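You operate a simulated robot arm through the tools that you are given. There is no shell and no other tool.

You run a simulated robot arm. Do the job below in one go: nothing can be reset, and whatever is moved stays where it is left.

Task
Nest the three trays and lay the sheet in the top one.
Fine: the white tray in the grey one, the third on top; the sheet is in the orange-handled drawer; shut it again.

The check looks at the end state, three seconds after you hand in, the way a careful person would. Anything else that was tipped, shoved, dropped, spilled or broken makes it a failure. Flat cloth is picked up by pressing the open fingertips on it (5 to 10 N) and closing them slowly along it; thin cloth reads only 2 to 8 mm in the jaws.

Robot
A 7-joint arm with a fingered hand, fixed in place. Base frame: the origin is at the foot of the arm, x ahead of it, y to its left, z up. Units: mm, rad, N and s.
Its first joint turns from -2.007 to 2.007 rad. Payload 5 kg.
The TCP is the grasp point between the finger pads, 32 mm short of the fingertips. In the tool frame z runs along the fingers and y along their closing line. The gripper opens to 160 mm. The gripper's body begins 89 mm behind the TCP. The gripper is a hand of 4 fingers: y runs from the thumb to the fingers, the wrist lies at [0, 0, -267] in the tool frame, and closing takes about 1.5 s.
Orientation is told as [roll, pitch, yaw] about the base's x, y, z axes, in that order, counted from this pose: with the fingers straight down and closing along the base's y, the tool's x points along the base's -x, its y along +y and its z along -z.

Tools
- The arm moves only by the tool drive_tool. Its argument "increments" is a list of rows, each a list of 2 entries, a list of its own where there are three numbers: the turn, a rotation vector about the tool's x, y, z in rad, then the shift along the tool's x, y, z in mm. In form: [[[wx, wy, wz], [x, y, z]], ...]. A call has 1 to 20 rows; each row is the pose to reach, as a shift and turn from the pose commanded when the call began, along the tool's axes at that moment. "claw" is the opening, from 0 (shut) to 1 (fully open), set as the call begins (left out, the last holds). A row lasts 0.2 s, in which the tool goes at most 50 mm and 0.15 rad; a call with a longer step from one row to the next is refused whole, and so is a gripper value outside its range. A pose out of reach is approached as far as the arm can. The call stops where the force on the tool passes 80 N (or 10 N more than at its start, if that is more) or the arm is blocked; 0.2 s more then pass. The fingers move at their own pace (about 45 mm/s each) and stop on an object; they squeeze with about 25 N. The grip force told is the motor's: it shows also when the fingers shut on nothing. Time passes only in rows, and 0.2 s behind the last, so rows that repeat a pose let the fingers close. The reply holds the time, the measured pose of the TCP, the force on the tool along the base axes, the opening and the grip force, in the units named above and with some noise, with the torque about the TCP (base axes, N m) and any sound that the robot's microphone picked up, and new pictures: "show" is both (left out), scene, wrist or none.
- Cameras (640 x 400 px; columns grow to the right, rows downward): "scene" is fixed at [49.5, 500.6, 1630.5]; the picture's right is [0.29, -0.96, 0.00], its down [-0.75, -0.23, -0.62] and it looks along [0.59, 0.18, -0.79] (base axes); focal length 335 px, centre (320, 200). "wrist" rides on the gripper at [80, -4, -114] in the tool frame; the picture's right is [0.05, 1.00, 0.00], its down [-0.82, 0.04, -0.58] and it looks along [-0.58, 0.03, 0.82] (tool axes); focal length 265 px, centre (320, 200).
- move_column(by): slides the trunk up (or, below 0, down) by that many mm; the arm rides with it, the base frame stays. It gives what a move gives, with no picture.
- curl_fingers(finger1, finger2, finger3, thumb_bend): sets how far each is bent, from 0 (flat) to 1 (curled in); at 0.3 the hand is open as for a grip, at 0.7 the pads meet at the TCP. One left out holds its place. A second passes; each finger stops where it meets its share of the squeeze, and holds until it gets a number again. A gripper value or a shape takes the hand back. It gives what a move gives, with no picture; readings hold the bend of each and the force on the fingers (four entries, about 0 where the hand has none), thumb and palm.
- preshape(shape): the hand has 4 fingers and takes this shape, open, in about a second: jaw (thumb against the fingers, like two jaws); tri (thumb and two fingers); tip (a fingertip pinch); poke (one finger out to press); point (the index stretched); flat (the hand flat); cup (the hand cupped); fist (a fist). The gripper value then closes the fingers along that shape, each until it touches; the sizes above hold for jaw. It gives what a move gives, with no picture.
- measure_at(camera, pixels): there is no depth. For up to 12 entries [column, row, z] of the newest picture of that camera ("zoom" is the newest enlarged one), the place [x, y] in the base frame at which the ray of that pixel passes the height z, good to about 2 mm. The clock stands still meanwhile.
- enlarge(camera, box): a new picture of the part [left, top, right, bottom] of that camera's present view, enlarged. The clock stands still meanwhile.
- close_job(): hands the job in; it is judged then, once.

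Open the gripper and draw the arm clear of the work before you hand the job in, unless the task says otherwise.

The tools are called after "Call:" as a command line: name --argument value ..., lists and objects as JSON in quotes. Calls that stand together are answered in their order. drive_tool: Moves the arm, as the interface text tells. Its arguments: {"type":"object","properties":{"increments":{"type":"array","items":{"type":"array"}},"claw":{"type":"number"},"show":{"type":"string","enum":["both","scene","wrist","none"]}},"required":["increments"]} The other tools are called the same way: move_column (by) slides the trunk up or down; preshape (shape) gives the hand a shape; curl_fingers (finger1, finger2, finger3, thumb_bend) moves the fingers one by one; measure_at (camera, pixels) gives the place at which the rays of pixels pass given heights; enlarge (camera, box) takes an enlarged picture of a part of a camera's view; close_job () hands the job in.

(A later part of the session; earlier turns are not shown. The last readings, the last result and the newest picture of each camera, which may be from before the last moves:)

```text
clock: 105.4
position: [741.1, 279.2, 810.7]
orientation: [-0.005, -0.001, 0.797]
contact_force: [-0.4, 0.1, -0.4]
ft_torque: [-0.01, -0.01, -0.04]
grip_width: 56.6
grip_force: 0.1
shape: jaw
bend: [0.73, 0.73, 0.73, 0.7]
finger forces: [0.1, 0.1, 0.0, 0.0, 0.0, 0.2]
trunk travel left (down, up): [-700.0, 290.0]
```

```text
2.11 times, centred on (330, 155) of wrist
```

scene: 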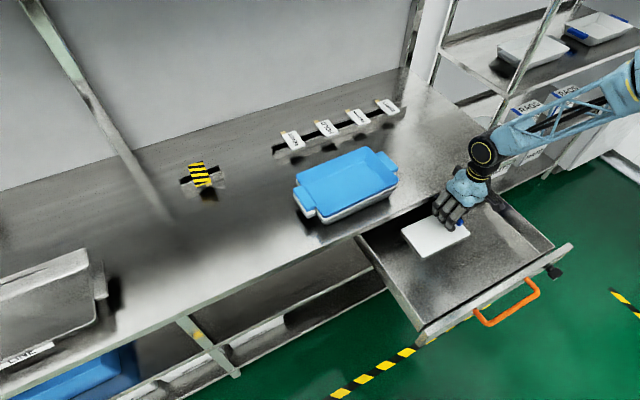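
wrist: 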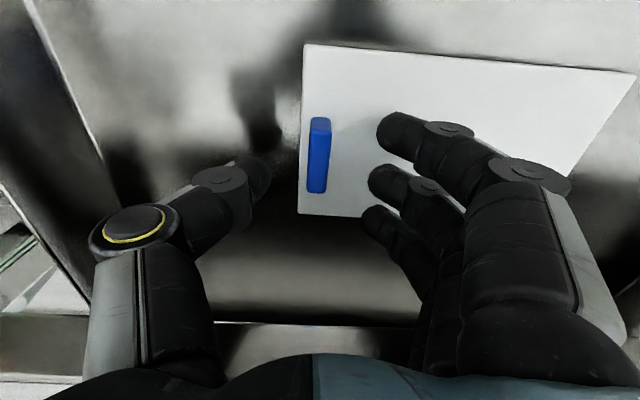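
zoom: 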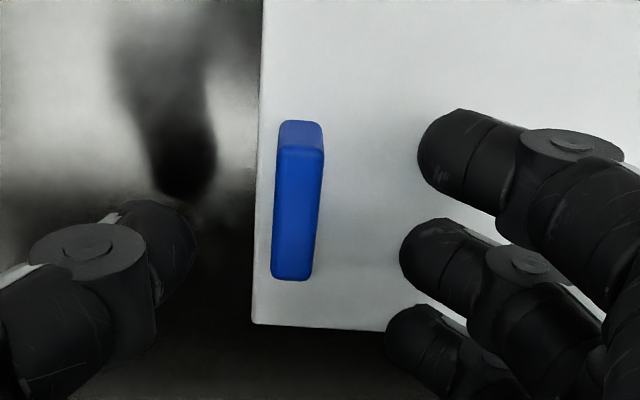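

No contact yet at tips ≈779. I continue in 4 mm steps.

Call:
drive_tool --increments '[[[0, 0, 0], [0, 0, 2]], [[0, 0, 0], [0, 0, 4]], [[0, 0, 0], [0, 0, 4]]]' --show "none"

Call:
drive_tool --increments '[[[0, 0, 0], [0, 0, 2]], [[0, 0, 0], [0, 0, 4]], [[0, 0, 0], [0, 0, 4]]]' --show "none"

Call:
drive_tool --increments '[[[0, 0, 0], [0, 0, 2]], [[0, 0, 0], [0, 0, 4]], [[0, 0, 0], [0, 0, 4]]]'

Call:
enlarge --camera "wrist" --box '[210, 60, 450, 250]'

Call:
enlarge --camera "scene" --box '[410, 170, 510, 250]'

```text
clock: 106.2
position: [741.3, 279.3, 806.5]
orientation: [-0.005, -0.003, 0.795]
contact_force: [-0.7, 0.3, 0.5]
ft_torque: [0.0, 0.01, -0.01]
grip_width: 56.6
grip_force: 0.0
shape: jaw
bend: [0.73, 0.73, 0.73, 0.7]
finger forces: [0.1, 0.0, 0.0, 0.0, 0.0, 0.0]
trunk travel left (down, up): [-700.0, 290.0]
```

```text
clock: 107.0
position: [740.4, 279.8, 804.1]
orientation: [-0.006, -0.002, 0.797]
contact_force: [-1.6, 0.5, 7.9]
ft_torque: [0.2, 0.29, 0.0]
grip_width: 56.8
grip_force: 0.1
shape: jaw
bend: [0.74, 0.73, 0.73, 0.7]
finger forces: [3.3, 2.8, 1.8, 0.0, 0.0, 0.1]
trunk travel left (down, up): [-700.0, 290.0]
```

```text
clock: 107.8
position: [739.9, 279.6, 803.4]
orientation: [-0.008, -0.002, 0.795]
contact_force: [-0.9, 3.0, 33.1]
ft_torque: [0.85, 1.09, -0.08]
grip_width: 57.1
grip_force: 0.2
shape: jaw
bend: [0.75, 0.74, 0.74, 0.7]
finger forces: [12.6, 11.1, 9.5, 0.1, 0.0, 0.1]
trunk travel left (down, up): [-700.0, 290.0]
```

scene: 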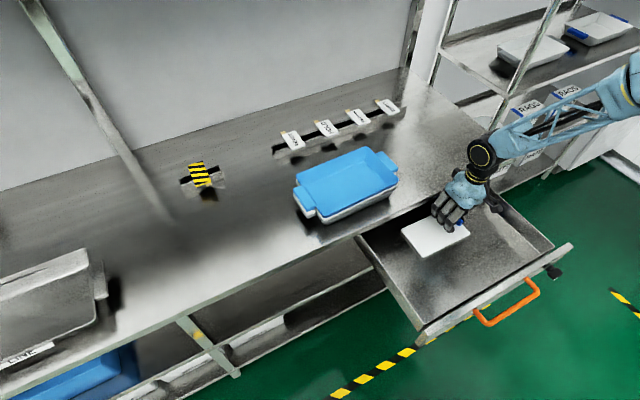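
wrist: 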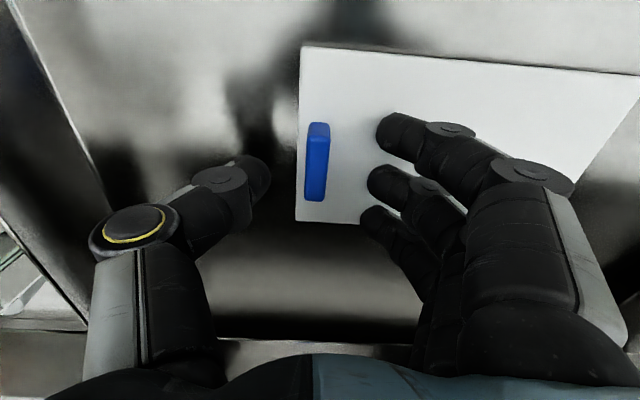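

```text
2.11 times, centred on (330, 155) of wrist
```

zoom: 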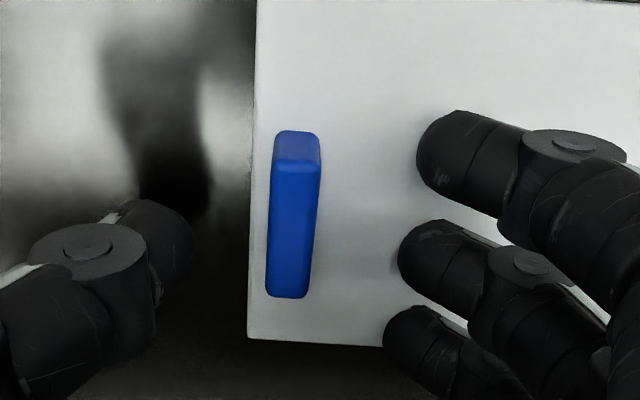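

```text
5.00 times, centred on (460, 210) of scene
```

zoom: 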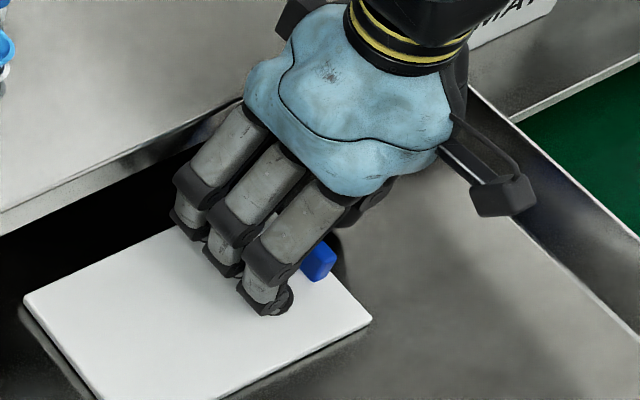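

Fingers touch the plate (33 N, so plate top ≈772). I raise 9 mm to hover just above it and close on the tab.

Call:
drive_tool --increments '[[[0, 0, 0], [0, 0, -5]], [[0, 0, 0], [0, 0, -9]], [[0, 0, 0], [0, 0, -9]]]' --show "none"

Call:
drive_tool --claw 0.0 --increments '[[[0, 0, 0], [0, 0, 0]], [[0, 0, 0], [0, 0, 0]], [[0, 0, 0], [0, 0, 0]], [[0, 0, 0], [0, 0, 0]], [[0, 0, 0], [0, 0, 0]], [[0, 0, 0], [0, 0, 0]]]'

Call:
enlarge --camera "wrist" --box '[210, 60, 450, 250]'

Call:
enlarge --camera "scene" --box '[410, 170, 510, 250]'

```text
clock: 108.6
position: [740.5, 277.4, 808.1]
orientation: [-0.004, 0.0, 0.796]
contact_force: [0.1, -0.8, -0.3]
ft_torque: [0.01, 0.04, -0.01]
grip_width: 56.4
grip_force: 0.0
shape: jaw
bend: [0.73, 0.73, 0.73, 0.7]
finger forces: [0.0, 0.1, 0.0, 0.0, 0.1, 0.0]
trunk travel left (down, up): [-700.0, 290.0]
```

```text
clock: 110.0
position: [741.0, 279.0, 810.2]
orientation: [-0.005, -0.004, 0.795]
contact_force: [1.0, 0.6, 0.2]
ft_torque: [0.12, 0.09, -0.04]
grip_width: 2.1
grip_force: 25.0
shape: jaw
bend: [0.71, 0.7, 0.68, 0.7]
finger forces: [6.8, 13.5, 0.0, 0.0, 20.2, 0.1]
trunk travel left (down, up): [-700.0, 290.0]
```

scene: 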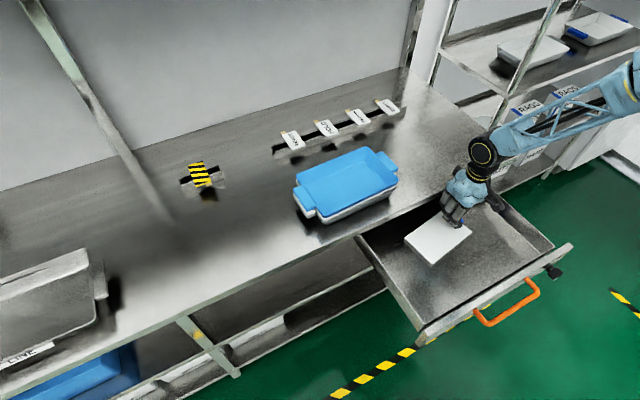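
wrist: 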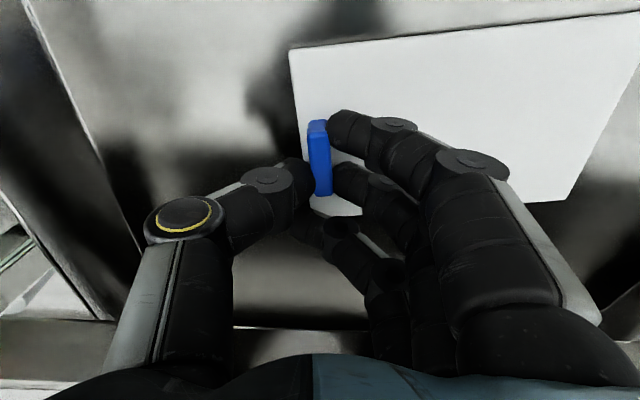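

```text
2.11 times, centred on (330, 155) of wrist
```

zoom: 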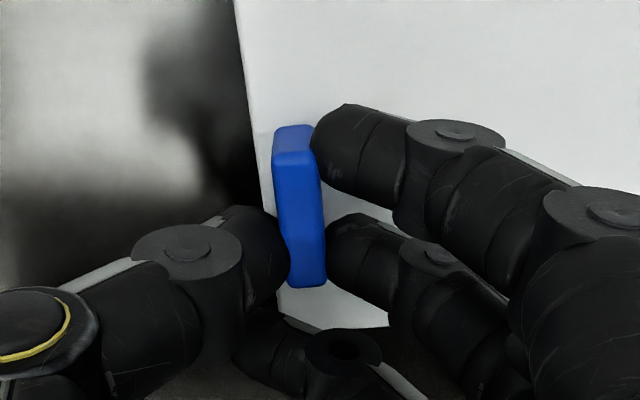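

```text
5.00 times, centred on (460, 210) of scene
```

zoom: 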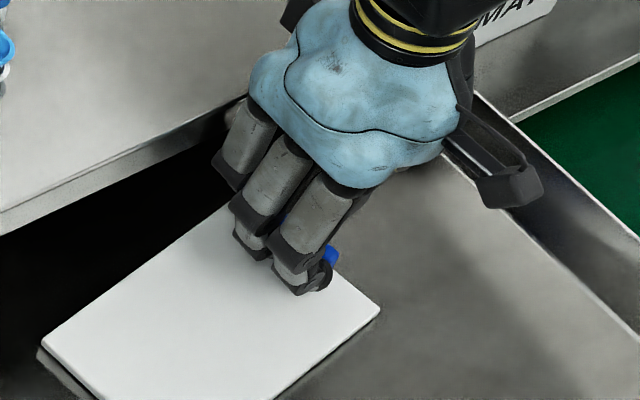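

The tab is held by index, middle and thumb; the sheet swung by about 8°. I lift 12 mm while dragging 60 mm outward (tool +x) to clear the table edge.

Call:
drive_tool --increments '[[[0, 0, 0], [0, 0, -3]], [[0, 0, 0], [5, 0, -6]], [[0, 0, 0], [15, 0, -8]], [[0, 0, 0], [25, 0, -10]], [[0, 0, 0], [37, 0, -12]], [[0, 0, 0], [50, 0, -12]], [[0, 0, 0], [60, 0, -12]], [[0, 0, 0], [60, 0, -12]]]'

Call:
enlarge --camera "scene" --box '[400, 180, 520, 280]'

```text
clock: 111.8
position: [698.7, 236.2, 819.2]
orientation: [-0.004, -0.002, 0.796]
contact_force: [0.1, -0.3, 0.3]
ft_torque: [0.02, -0.02, 0.01]
grip_width: 1.8
grip_force: 25.2
shape: jaw
bend: [0.71, 0.7, 0.68, 0.7]
finger forces: [6.8, 13.5, 0.0, 0.1, 20.3, 0.0]
trunk travel left (down, up): [-700.0, 290.0]
```

scene: 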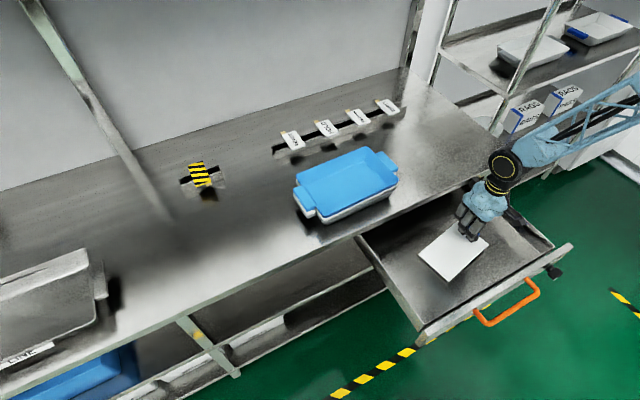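
wrist: 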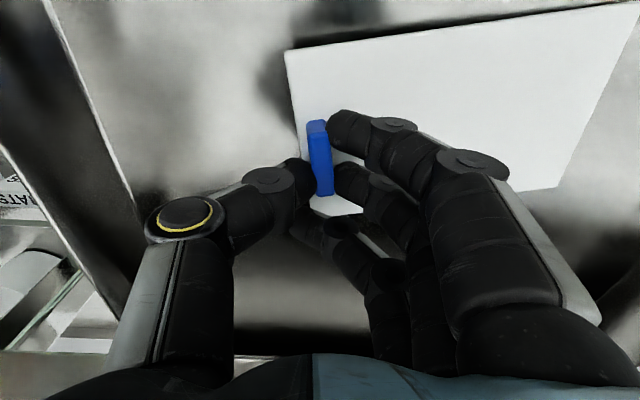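

```text
4.00 times, centred on (460, 230) of scene
```

zoom: 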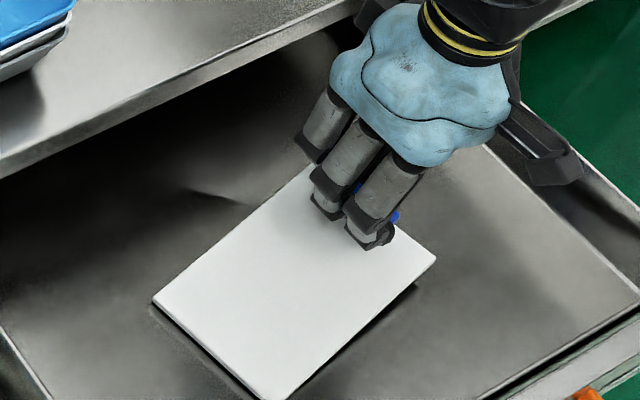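

The sheet follows the tab. I lift 60 mm to see how it hangs.

Call:
drive_tool --increments '[[[0, 0, 0], [0, 0, -8]], [[0, 0, 0], [0, 0, -18]], [[0, 0, 0], [0, 0, -30]], [[0, 0, 0], [0, 0, -45]], [[0, 0, 0], [0, 0, -60]], [[0, 0, 0], [0, 0, -60]]]'

Call:
enlarge --camera "scene" --box '[400, 170, 520, 270]'

```text
clock: 113.2
position: [697.5, 236.0, 880.7]
orientation: [-0.006, -0.001, 0.796]
contact_force: [-0.7, -0.8, -1.4]
ft_torque: [0.02, -0.03, -0.01]
grip_width: 2.0
grip_force: 25.1
shape: jaw
bend: [0.71, 0.69, 0.68, 0.71]
finger forces: [7.3, 13.9, 0.0, 0.0, 21.0, 0.0]
trunk travel left (down, up): [-700.0, 290.0]
```

scene: 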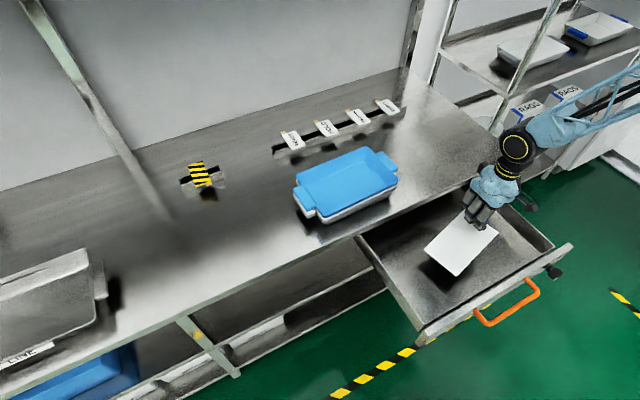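
wrist: 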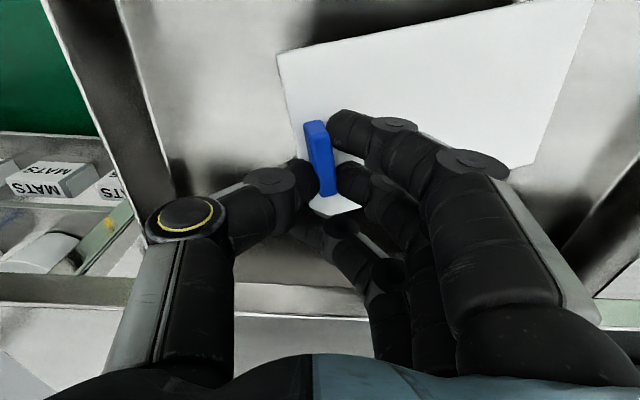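

```text
4.00 times, centred on (460, 220) of scene
```

zoom: 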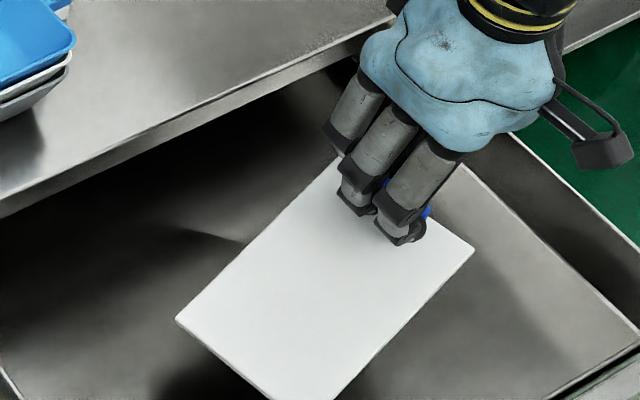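

The far end droops a little. I lift another 200 mm so it clears everything, then look at how it hangs.

Call:
drive_tool --increments '[[[0, 0, 0], [0, 0, -15]], [[0, 0, 0], [0, 0, -35]], [[0, 0, 0], [0, 0, -60]], [[0, 0, 0], [0, 0, -85]], [[0, 0, 0], [0, 0, -110]], [[0, 0, 0], [0, 0, -135]], [[0, 0, 0], [0, 0, -160]], [[0, 0, 0], [0, 0, -180]], [[0, 0, 0], [0, 0, -200]], [[0, 0, 0], [0, 0, -200]], [[0, 0, 0], [0, 0, -200]]]'

Call:
enlarge --camera "scene" --box '[400, 100, 560, 230]'

```text
clock: 115.6
position: [697.2, 237.8, 1078.8]
orientation: [-0.005, -0.001, 0.795]
contact_force: [-0.2, -0.4, -0.6]
ft_torque: [-0.03, -0.02, -0.02]
grip_width: 1.6
grip_force: 24.8
shape: jaw
bend: [0.71, 0.69, 0.68, 0.71]
finger forces: [7.2, 13.9, 0.0, 0.0, 20.9, 0.0]
trunk travel left (down, up): [-700.0, 290.0]
```

scene: 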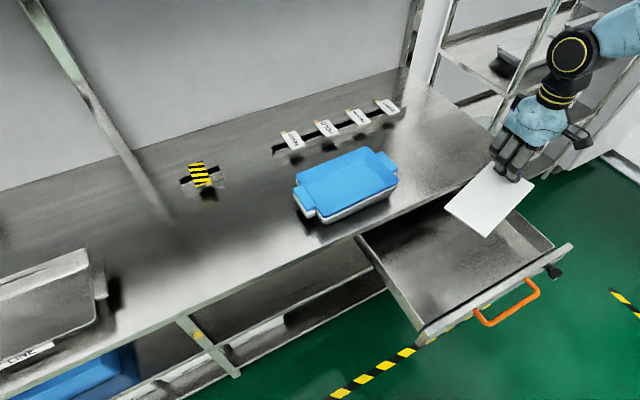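
wrist: 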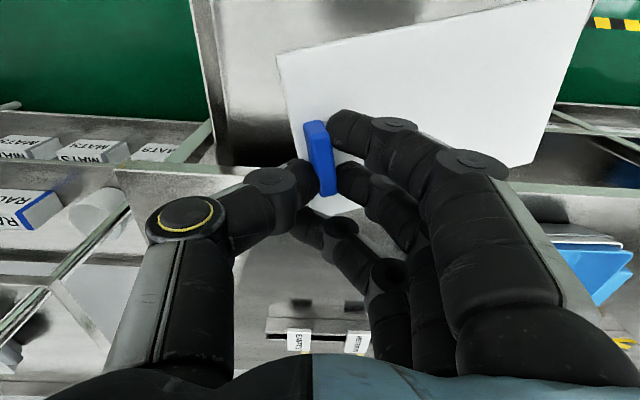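

```text
3.08 times, centred on (480, 165) of scene
```

zoom: 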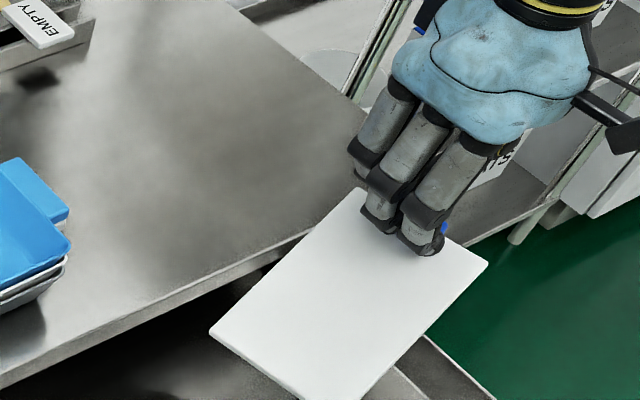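

The sheet is held nearly level as a cantilever. I measure its corners to find its heading and tilt.

Call:
measure_at --camera "scene" --pixels '[[534.6, 186.1, 1043], [492, 161.8, 1043], [444.3, 208.2, 1043], [487, 237, 1043], [444.3, 208.2, 1003], [487, 237, 1003]]'

Call:
measure_at --camera "wrist" --pixels '[[276, 57, 1043], [540, 162, 1043], [540, 162, 1013], [593, 0, 1013]]'

Call:
enlarge --camera "scene" --box '[280, 130, 440, 230]'

```text
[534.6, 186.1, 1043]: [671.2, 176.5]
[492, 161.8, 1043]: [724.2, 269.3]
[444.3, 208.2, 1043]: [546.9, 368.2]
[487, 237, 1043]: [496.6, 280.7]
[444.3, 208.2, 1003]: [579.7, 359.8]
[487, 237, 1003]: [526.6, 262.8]
```

```text
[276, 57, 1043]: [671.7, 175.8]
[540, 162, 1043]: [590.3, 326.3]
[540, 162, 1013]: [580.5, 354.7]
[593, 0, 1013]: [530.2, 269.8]
```

```text
4.00 times, centred on (360, 180) of scene
```

zoom: 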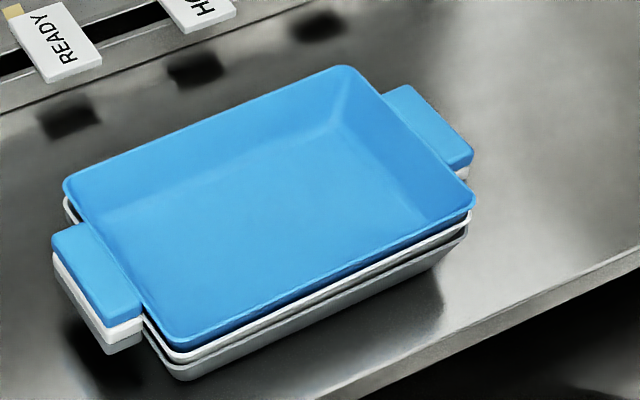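

The sheet heads at 148.6° with a 12° droop; the tray's long axis runs at 136.6°. I measure the blue rim to get the target centre.

Call:
measure_at --camera "scene" --pixels '[[296.25, 176.25, 955], [326.25, 216.25, 955], [398.75, 180, 955], [366.25, 146.75, 955], [305, 185, 917], [328, 208, 917], [386, 178, 917], [363, 155, 917]]'

Call:
enlarge --camera "scene" --box '[290, 140, 410, 225]'

```text
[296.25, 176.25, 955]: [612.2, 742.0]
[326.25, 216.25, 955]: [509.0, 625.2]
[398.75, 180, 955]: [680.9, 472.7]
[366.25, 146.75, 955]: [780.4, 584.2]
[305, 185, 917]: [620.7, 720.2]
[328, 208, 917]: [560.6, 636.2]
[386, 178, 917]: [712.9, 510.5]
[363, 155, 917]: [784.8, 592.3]
```

```text
4.71 times, centred on (350, 182) of scene
```

zoom: 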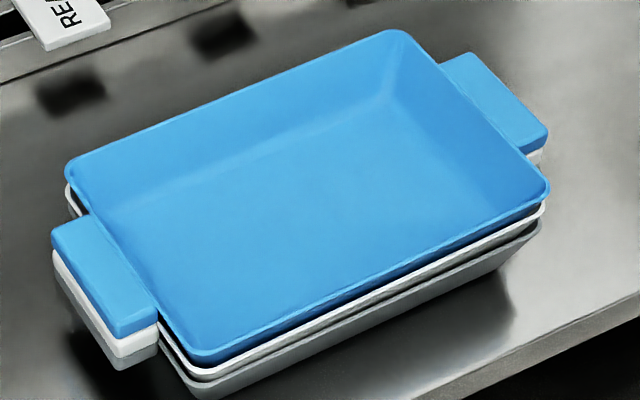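

Blue rim centre ≈(645.6,606), long axis at 138°. I carry the sheet over with a −0.185 rad yaw to TCP ≈(708.6,566), staying at the same height (sheet bottom ~50 mm above the rim).

Call:
drive_tool --increments '[[[0, 0, 0.01], [-12, 11, 0]], [[0, 0, 0.025], [-32, 29, 0]], [[0, 0, 0.04], [-53, 49, 0]], [[0, 0, 0.055], [-74, 68, 0]], [[0, 0, 0.07], [-95, 87, 0]], [[0, 0, 0.085], [-116, 106, 0]], [[0, 0, 0.1], [-137, 125, 0]], [[0, 0, 0.12], [-158, 144, 0]], [[0, 0, 0.14], [-179, 164, 0]], [[0, 0, 0.16], [-200, 183, 0]], [[0, 0, 0.175], [-221, 202, 0]], [[0, 0, 0.185], [-236, 216, 0]], [[0, 0, 0.185], [-242.5, 222, 0]], [[0, 0, 0.185], [-242.5, 222, 0]]]'

Call:
enlarge --camera "scene" --box '[280, 100, 440, 220]'

```text
clock: 118.6
position: [709.2, 566.0, 1079.3]
orientation: [-0.005, -0.001, 0.612]
contact_force: [0.2, -0.4, -1.1]
ft_torque: [0.0, -0.01, 0.01]
grip_width: 1.7
grip_force: 24.9
shape: jaw
bend: [0.71, 0.69, 0.68, 0.71]
finger forces: [7.0, 13.8, 0.0, 0.0, 20.7, 0.0]
trunk travel left (down, up): [-700.0, 290.0]
```

scene: 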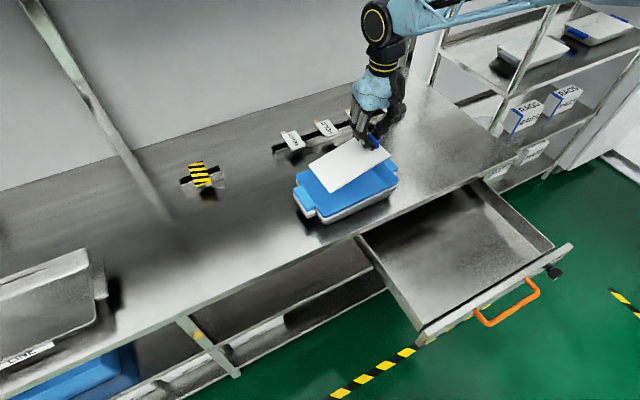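
wrist: 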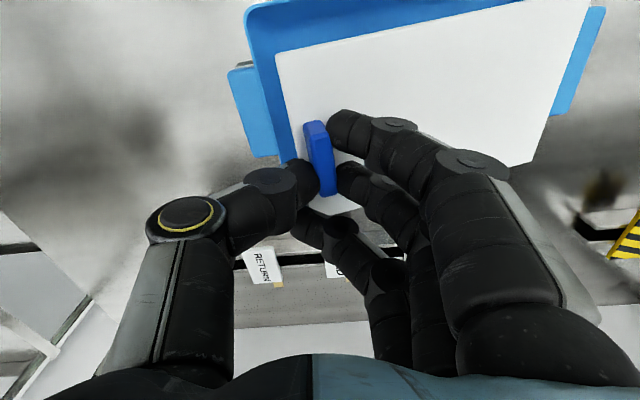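

```text
3.33 times, centred on (360, 160) of scene
```

zoom: 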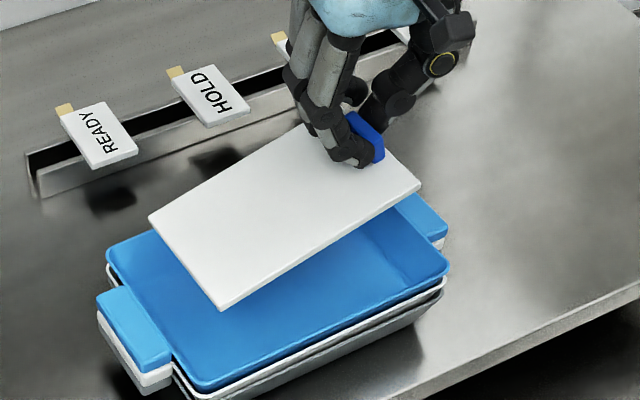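

The sheet is over the tray. I measure its corners now to fine-tune position and heading over the blue rim.

Call:
measure_at --camera "scene" --pixels '[[390, 155.5, 1043], [355.5, 136.6, 1043], [308.4, 165.4, 1008], [330.3, 193, 1008], [308.4, 165.4, 1015], [330.3, 193, 1015], [308.4, 165.4, 1000], [330.3, 193, 1000]]'

Call:
measure_at --camera "wrist" --pixels '[[276, 54, 1043], [535, 163, 1008], [593, 0, 1008], [246, 12, 955], [247, 34, 955], [605, 8, 950]]'

```text
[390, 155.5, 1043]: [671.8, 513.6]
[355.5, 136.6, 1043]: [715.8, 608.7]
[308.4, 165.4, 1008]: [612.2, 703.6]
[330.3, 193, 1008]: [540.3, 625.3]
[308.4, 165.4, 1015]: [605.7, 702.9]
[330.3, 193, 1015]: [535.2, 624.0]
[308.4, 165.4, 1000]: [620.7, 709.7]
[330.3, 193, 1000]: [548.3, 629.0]
```

```text
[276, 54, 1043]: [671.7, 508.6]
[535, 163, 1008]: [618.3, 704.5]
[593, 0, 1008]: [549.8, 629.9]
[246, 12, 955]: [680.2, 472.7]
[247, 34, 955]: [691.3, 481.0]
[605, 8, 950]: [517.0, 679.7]
```

Sheet centre (644,608) matches the tray centre (646,606) and the headings agree. I lower 70 mm and check clearance.

Call:
drive_tool --increments '[[[0, 0, 0], [0, 0, 10]], [[0, 0, 0], [0, 0, 25]], [[0, 0, 0], [0, 0, 40]], [[0, 0, 0], [0, 0, 55]], [[0, 0, 0], [0, 0, 65]], [[0, 0, 0], [0, 0, 70]], [[0, 0, 0], [0, 0, 70]]]'

Call:
enlarge --camera "scene" --box '[280, 110, 440, 230]'

```text
clock: 120.2
position: [709.5, 565.3, 1009.8]
orientation: [-0.006, -0.001, 0.61]
contact_force: [-0.5, -0.2, -0.9]
ft_torque: [0.01, -0.04, 0.0]
grip_width: 1.8
grip_force: 25.1
shape: jaw
bend: [0.71, 0.69, 0.68, 0.71]
finger forces: [7.0, 13.8, 0.1, 0.0, 20.7, 0.1]
trunk travel left (down, up): [-700.0, 290.0]
```

scene: 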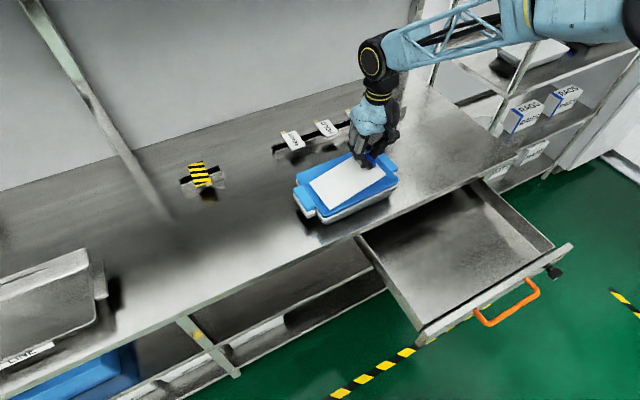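
wrist: 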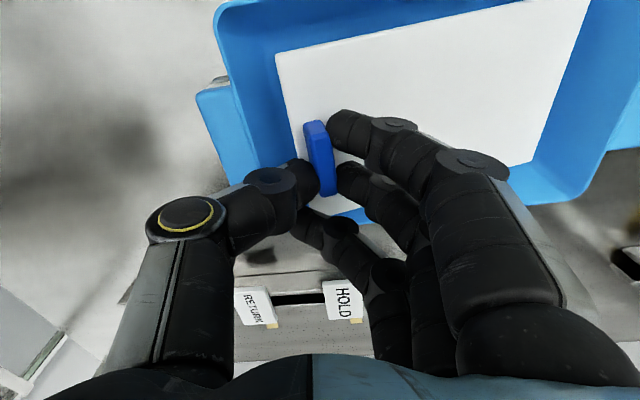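

```text
3.33 times, centred on (360, 170) of scene
```

zoom: 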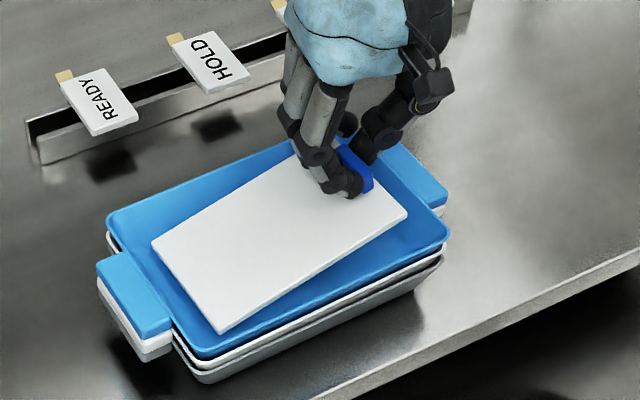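

Well centred. I lower in small steps until the far end touches the tray floor.

Call:
drive_tool --increments '[[[0, 0, 0], [0, 0, 4]], [[0, 0, 0], [0, 0, 8]], [[0, 0, 0], [0, 0, 12]], [[0, 0, 0], [0, 0, 12]]]' --show "none"

Call:
drive_tool --increments '[[[0, 0, 0], [0, 0, 4]], [[0, 0, 0], [0, 0, 8]], [[0, 0, 0], [0, 0, 10]], [[0, 0, 0], [0, 0, 10]]]'

Call:
enlarge --camera "scene" --box '[280, 110, 440, 230]'

```text
clock: 121.2
position: [708.7, 566.1, 997.5]
orientation: [-0.006, -0.003, 0.611]
contact_force: [0.0, 0.4, 0.2]
ft_torque: [-0.06, -0.04, -0.01]
grip_width: 1.7
grip_force: 24.9
shape: jaw
bend: [0.71, 0.69, 0.68, 0.71]
finger forces: [7.0, 13.8, 0.0, 0.0, 20.7, 0.1]
trunk travel left (down, up): [-700.0, 290.0]
```

```text
clock: 122.2
position: [709.8, 566.7, 987.4]
orientation: [-0.006, -0.001, 0.611]
contact_force: [0.4, -0.5, 1.3]
ft_torque: [0.08, 0.03, 0.02]
grip_width: 1.7
grip_force: 24.7
shape: jaw
bend: [0.71, 0.69, 0.68, 0.71]
finger forces: [6.7, 13.7, 0.1, 0.0, 20.5, 0.1]
trunk travel left (down, up): [-700.0, 290.0]
```

scene: 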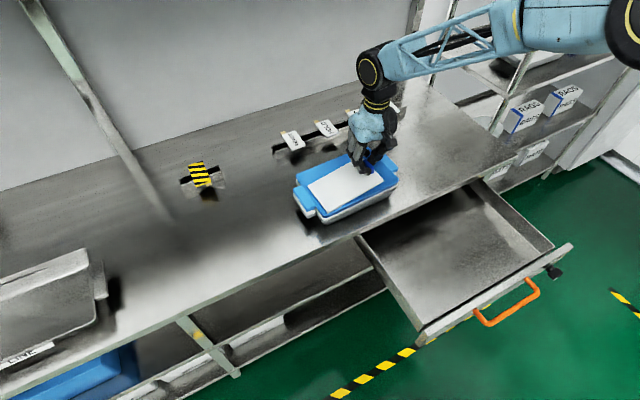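
wrist: 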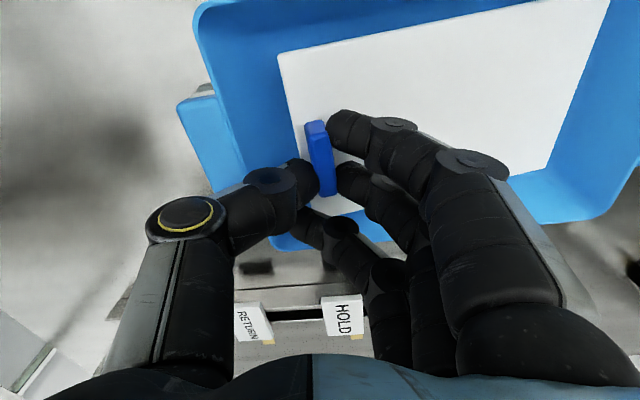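

```text
3.33 times, centred on (360, 170) of scene
```

zoom: 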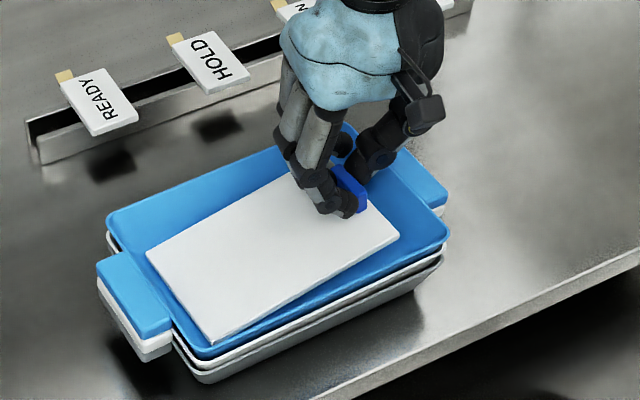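

First light contact at the far end. I verify the sheet's position within the tray by measuring its corners at the present heights.

Call:
measure_at --camera "scene" --pixels '[[327.9, 212, 920], [308.1, 185.6, 920], [383.4, 180.5, 951], [327.9, 212, 914], [308.1, 185.6, 914]]'

```text
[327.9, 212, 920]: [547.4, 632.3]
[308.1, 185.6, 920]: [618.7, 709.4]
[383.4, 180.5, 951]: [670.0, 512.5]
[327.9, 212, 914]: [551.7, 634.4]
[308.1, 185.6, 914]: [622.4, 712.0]
```

Within ~4 mm of centre. I nudge 3 mm toward the front and keep lowering in small steps, watching thumb contact with the rim.

Call:
drive_tool --increments '[[[0, 0, 0], [3, -0.6, 3]], [[0, 0, 0], [3, -0.6, 6]], [[0, 0, 0], [3, -0.6, 8]], [[0, 0, 0], [3, -0.6, 8]]]' --show "none"

Call:
drive_tool --increments '[[[0, 0, 0], [0, 0, 3]], [[0, 0, 0], [0, 0, 6]], [[0, 0, 0], [0, 0, 6]]]'

Call:
enlarge --camera "scene" --box '[280, 110, 440, 230]'

```text
clock: 123.2
position: [706.7, 563.5, 979.3]
orientation: [-0.005, -0.003, 0.611]
contact_force: [0.3, -0.2, 0.5]
ft_torque: [0.09, 0.04, -0.01]
grip_width: 1.7
grip_force: 25.3
shape: jaw
bend: [0.71, 0.69, 0.68, 0.71]
finger forces: [6.7, 13.9, 0.0, 0.1, 21.1, 0.0]
trunk travel left (down, up): [-700.0, 290.0]
```

```text
clock: 124.0
position: [706.9, 562.9, 972.5]
orientation: [-0.005, -0.003, 0.612]
contact_force: [-0.1, -0.2, 0.6]
ft_torque: [0.14, 0.06, 0.02]
grip_width: 1.6
grip_force: 26.0
shape: jaw
bend: [0.71, 0.7, 0.68, 0.71]
finger forces: [6.5, 14.4, 0.0, 0.0, 21.0, 0.1]
trunk travel left (down, up): [-700.0, 290.0]
```

scene: 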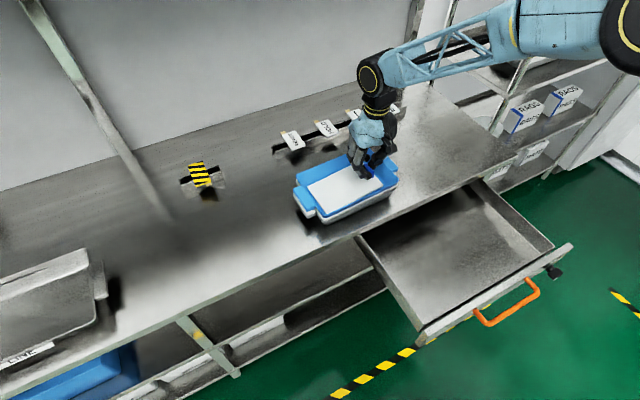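
wrist: 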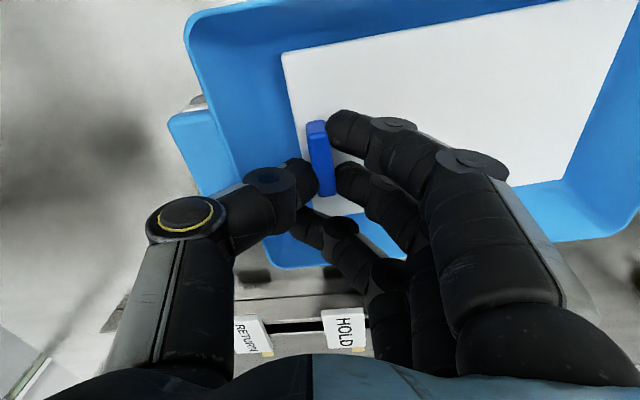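

```text
3.33 times, centred on (360, 170) of scene
```

zoom: 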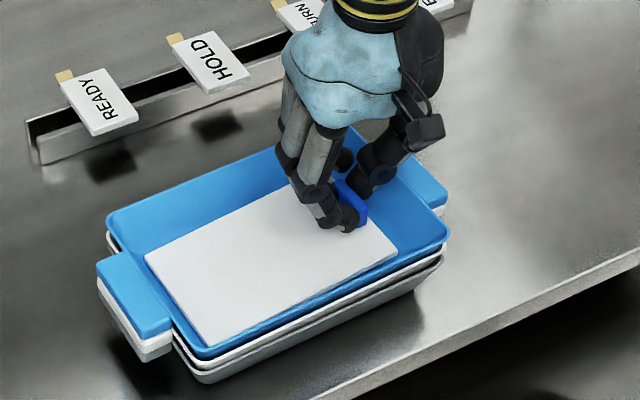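

The sheet is pivoting down nicely inside the tray. I lower a bit more.

Call:
drive_tool --increments '[[[0, 0, 0], [0, 0, 3]], [[0, 0, 0], [0, 0, 6]], [[0, 0, 0], [0, 0, 6]]]' --show "none"

Call:
drive_tool --increments '[[[0, 0, 0], [0, 0, 2]], [[0, 0, 0], [0, 0, 4]], [[0, 0, 0], [0, 0, 4]]]'

Call:
enlarge --camera "scene" --box '[280, 110, 440, 230]'

```text
clock: 124.8
position: [706.8, 563.7, 966.6]
orientation: [-0.005, -0.004, 0.611]
contact_force: [0.3, -0.5, 0.3]
ft_torque: [0.12, 0.06, 0.01]
grip_width: 1.3
grip_force: 25.5
shape: jaw
bend: [0.71, 0.7, 0.68, 0.71]
finger forces: [6.4, 14.6, 0.1, 0.0, 21.4, 0.1]
trunk travel left (down, up): [-700.0, 290.0]
```

```text
clock: 125.6
position: [707.2, 563.0, 964.2]
orientation: [-0.005, -0.002, 0.613]
contact_force: [-0.5, 0.1, 0.7]
ft_torque: [0.17, 0.08, -0.03]
grip_width: 1.6
grip_force: 25.5
shape: jaw
bend: [0.71, 0.7, 0.68, 0.7]
finger forces: [6.4, 14.9, 0.0, 0.0, 21.6, 0.1]
trunk travel left (down, up): [-700.0, 290.0]
```

scene: 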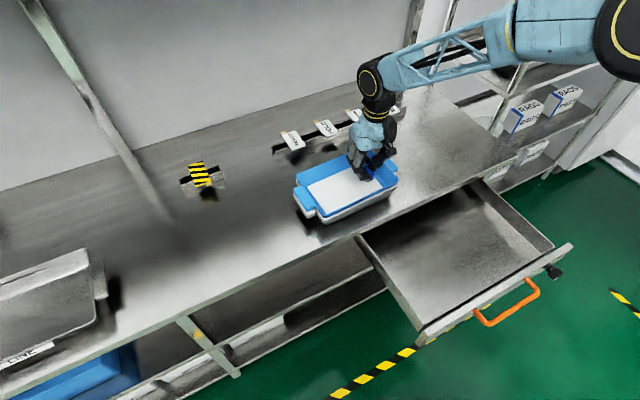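
wrist: 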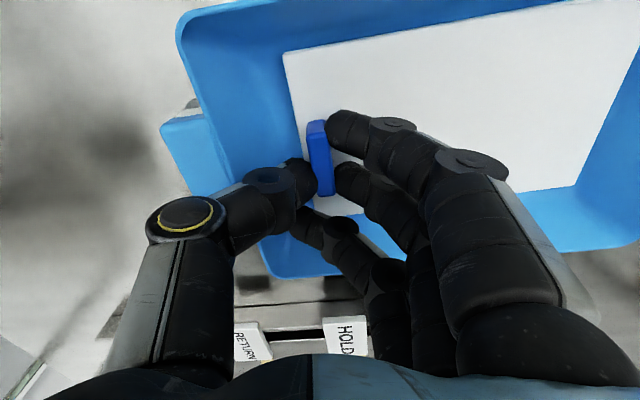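

```text
3.33 times, centred on (360, 170) of scene
```

zoom: 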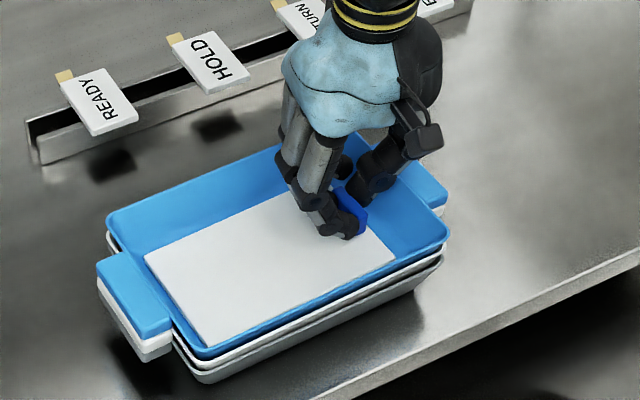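

Nearly flat. I go down 4 mm more, then open just a little (about 8 mm per side) so the thumb doesn't push the tray wall.

Call:
drive_tool --increments '[[[0, 0, 0], [0, 0, 2]], [[0, 0, 0], [0, 0, 4]], [[0, 0, 0], [0, 0, 4]]]' --show "none"

Call:
drive_tool --claw 0.1 --increments '[[[0, 0, 0], [0, 0, 0]], [[0, 0, 0], [0, 0, 0]], [[0, 0, 0], [0, 0, 0]]]'

Call:
enlarge --camera "wrist" --box '[210, 60, 450, 250]'

Call:
enlarge --camera "scene" --box '[280, 110, 440, 230]'

```text
clock: 126.4
position: [708.8, 562.5, 959.6]
orientation: [-0.006, -0.003, 0.611]
contact_force: [0.6, 0.0, 5.4]
ft_torque: [0.11, 0.12, -0.03]
grip_width: 1.5
grip_force: 25.5
shape: jaw
bend: [0.71, 0.7, 0.68, 0.7]
finger forces: [7.0, 15.4, 0.1, 0.0, 23.0, 0.0]
trunk travel left (down, up): [-700.0, 290.0]
```

```text
clock: 127.2
position: [708.3, 563.1, 957.8]
orientation: [-0.004, -0.002, 0.612]
contact_force: [-0.1, 0.3, 0.2]
ft_torque: [-0.02, 0.0, -0.03]
grip_width: 15.6
grip_force: 0.1
shape: jaw
bend: [0.72, 0.72, 0.72, 0.7]
finger forces: [0.0, 0.1, 0.0, 0.0, 0.6, 0.0]
trunk travel left (down, up): [-700.0, 290.0]
```

scene: 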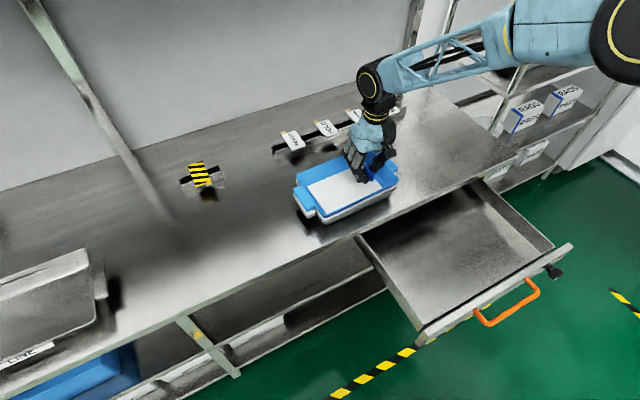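
wrist: 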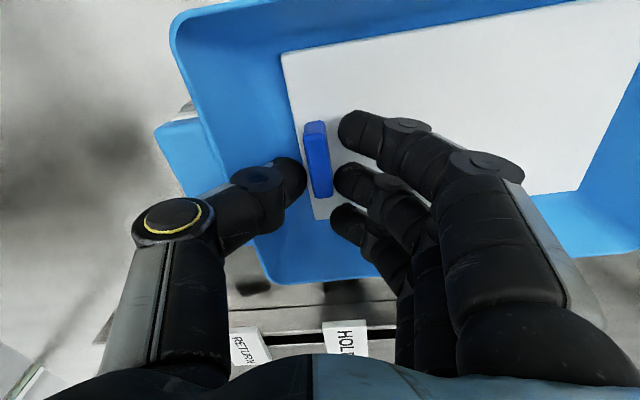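

```text
2.11 times, centred on (330, 155) of wrist
```

zoom: 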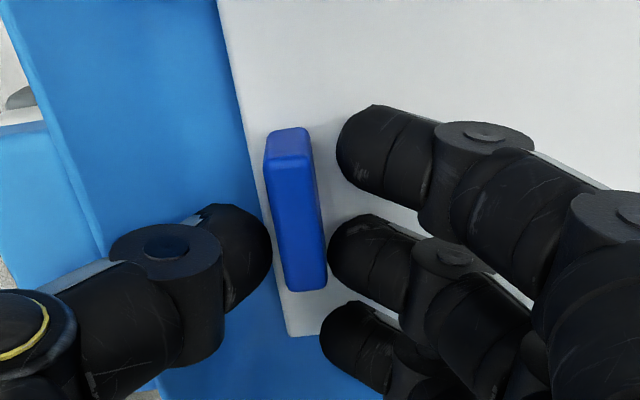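

```text
3.33 times, centred on (360, 170) of scene
```

zoom: 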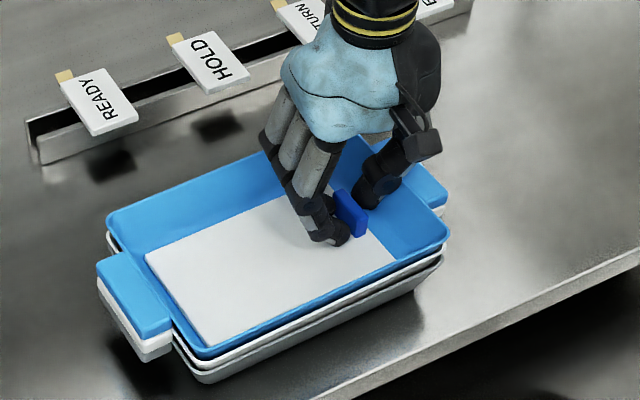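

The tab is free on both sides. I lift straight up 110 mm.

Call:
drive_tool --increments '[[[0, 0, 0], [0, 0, -5]], [[0, 0, 0], [0, 0, -15]], [[0, 0, 0], [0, 0, -35]], [[0, 0, 0], [0, 0, -60]], [[0, 0, 0], [0, 0, -90]], [[0, 0, 0], [0, 0, -120]], [[0, 0, 0], [0, 0, -120]]]'

Call:
enlarge --camera "scene" --box '[280, 120, 440, 230]'

```text
clock: 128.8
position: [705.0, 564.8, 1078.8]
orientation: [-0.005, -0.001, 0.611]
contact_force: [-0.1, 0.6, 0.0]
ft_torque: [-0.02, 0.04, -0.01]
grip_width: 15.8
grip_force: 0.1
shape: jaw
bend: [0.72, 0.72, 0.72, 0.7]
finger forces: [0.0, 0.1, 0.1, 0.0, 0.0, 0.1]
trunk travel left (down, up): [-700.0, 290.0]
```

scene: 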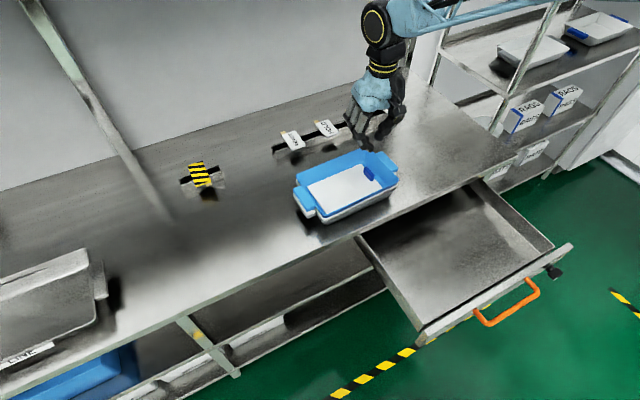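
wrist: 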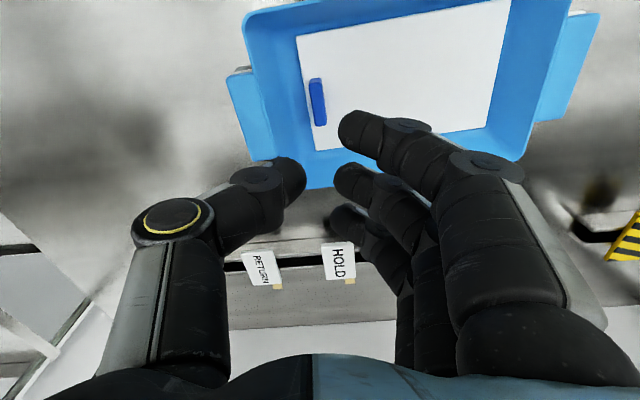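

```text
3.64 times, centred on (360, 175) of scene
```

zoom: 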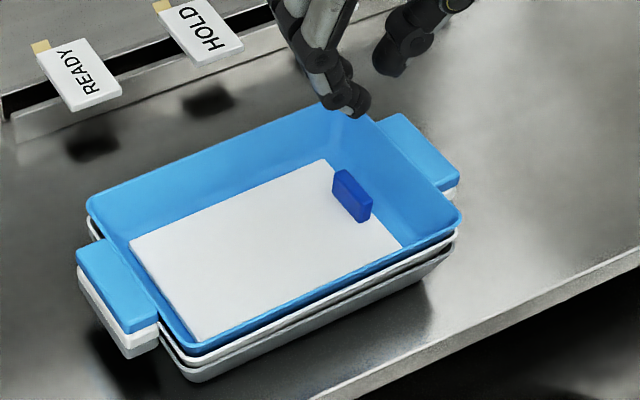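

The sheet lies flat in the blue tray. Now to shut the drawer: I measure the handle bar's present place.

Call:
enlarge --camera "scene" --box '[440, 250, 570, 340]'

Call:
measure_at --camera "scene" --pixels '[[486, 324, 803], [538, 291, 803], [513, 307, 803]]'

```text
4.44 times, centred on (505, 295) of scene
```

zoom: 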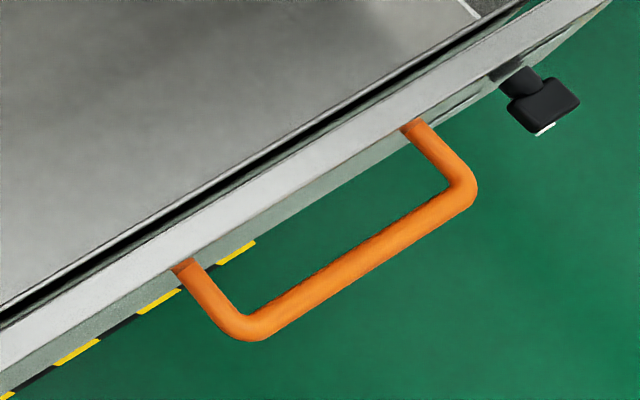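

```text
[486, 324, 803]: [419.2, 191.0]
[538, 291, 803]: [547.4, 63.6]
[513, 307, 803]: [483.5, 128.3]
```

The bar's middle is at (483,128). I close the hand and fly to a start point in front of the bar (446,91), still high.

Call:
drive_tool --claw 0.0 --increments '[[[0, 0, -0.01], [20, -10, 0]], [[0, 0, -0.025], [56, -28, 0]], [[0, 0, -0.04], [93, -46, 0]], [[0, 0, -0.055], [130, -64, 0]], [[0, 0, -0.07], [168, -83, 0]], [[0, 0, -0.085], [206, -102, 0]], [[0, 0, -0.1], [244, -121, 0]], [[0, 0, -0.115], [282, -140, 0]], [[0, 0, -0.13], [320, -158, 0]], [[0, 0, -0.145], [358, -177, 0]], [[0, 0, -0.16], [396, -196, 0]], [[0, 0, -0.175], [434, -215, 0]], [[0, 0, -0.184], [465, -230, 0]], [[0, 0, -0.184], [484, -239.5, 0]], [[0, 0, -0.184], [484, -239.5, 0]]]'

```text
clock: 132.0
position: [448.2, 89.0, 1078.5]
orientation: [-0.005, -0.004, 0.796]
contact_force: [-0.5, -0.1, -0.1]
ft_torque: [0.02, -0.02, -0.01]
grip_width: 0.0
grip_force: 25.4
shape: jaw
bend: [0.68, 0.63, 0.68, 0.67]
finger forces: [0.0, 0.0, 0.0, 0.0, 0.0, 0.0]
trunk travel left (down, up): [-700.0, 290.0]
```

scene: 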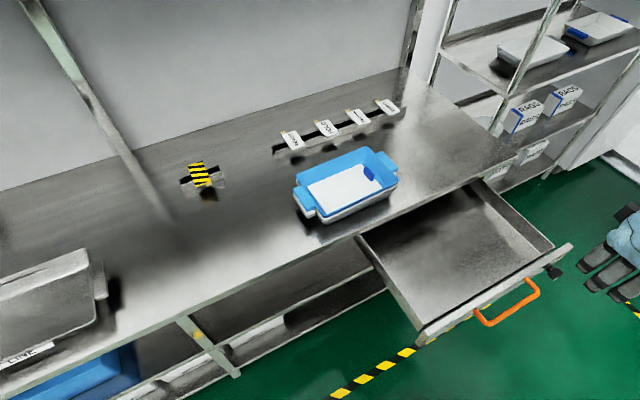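
wrist: 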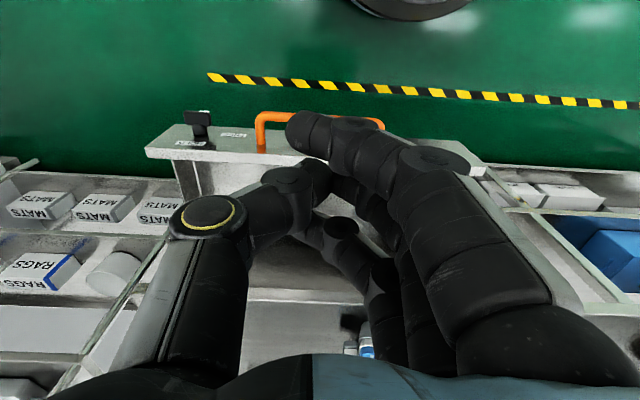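

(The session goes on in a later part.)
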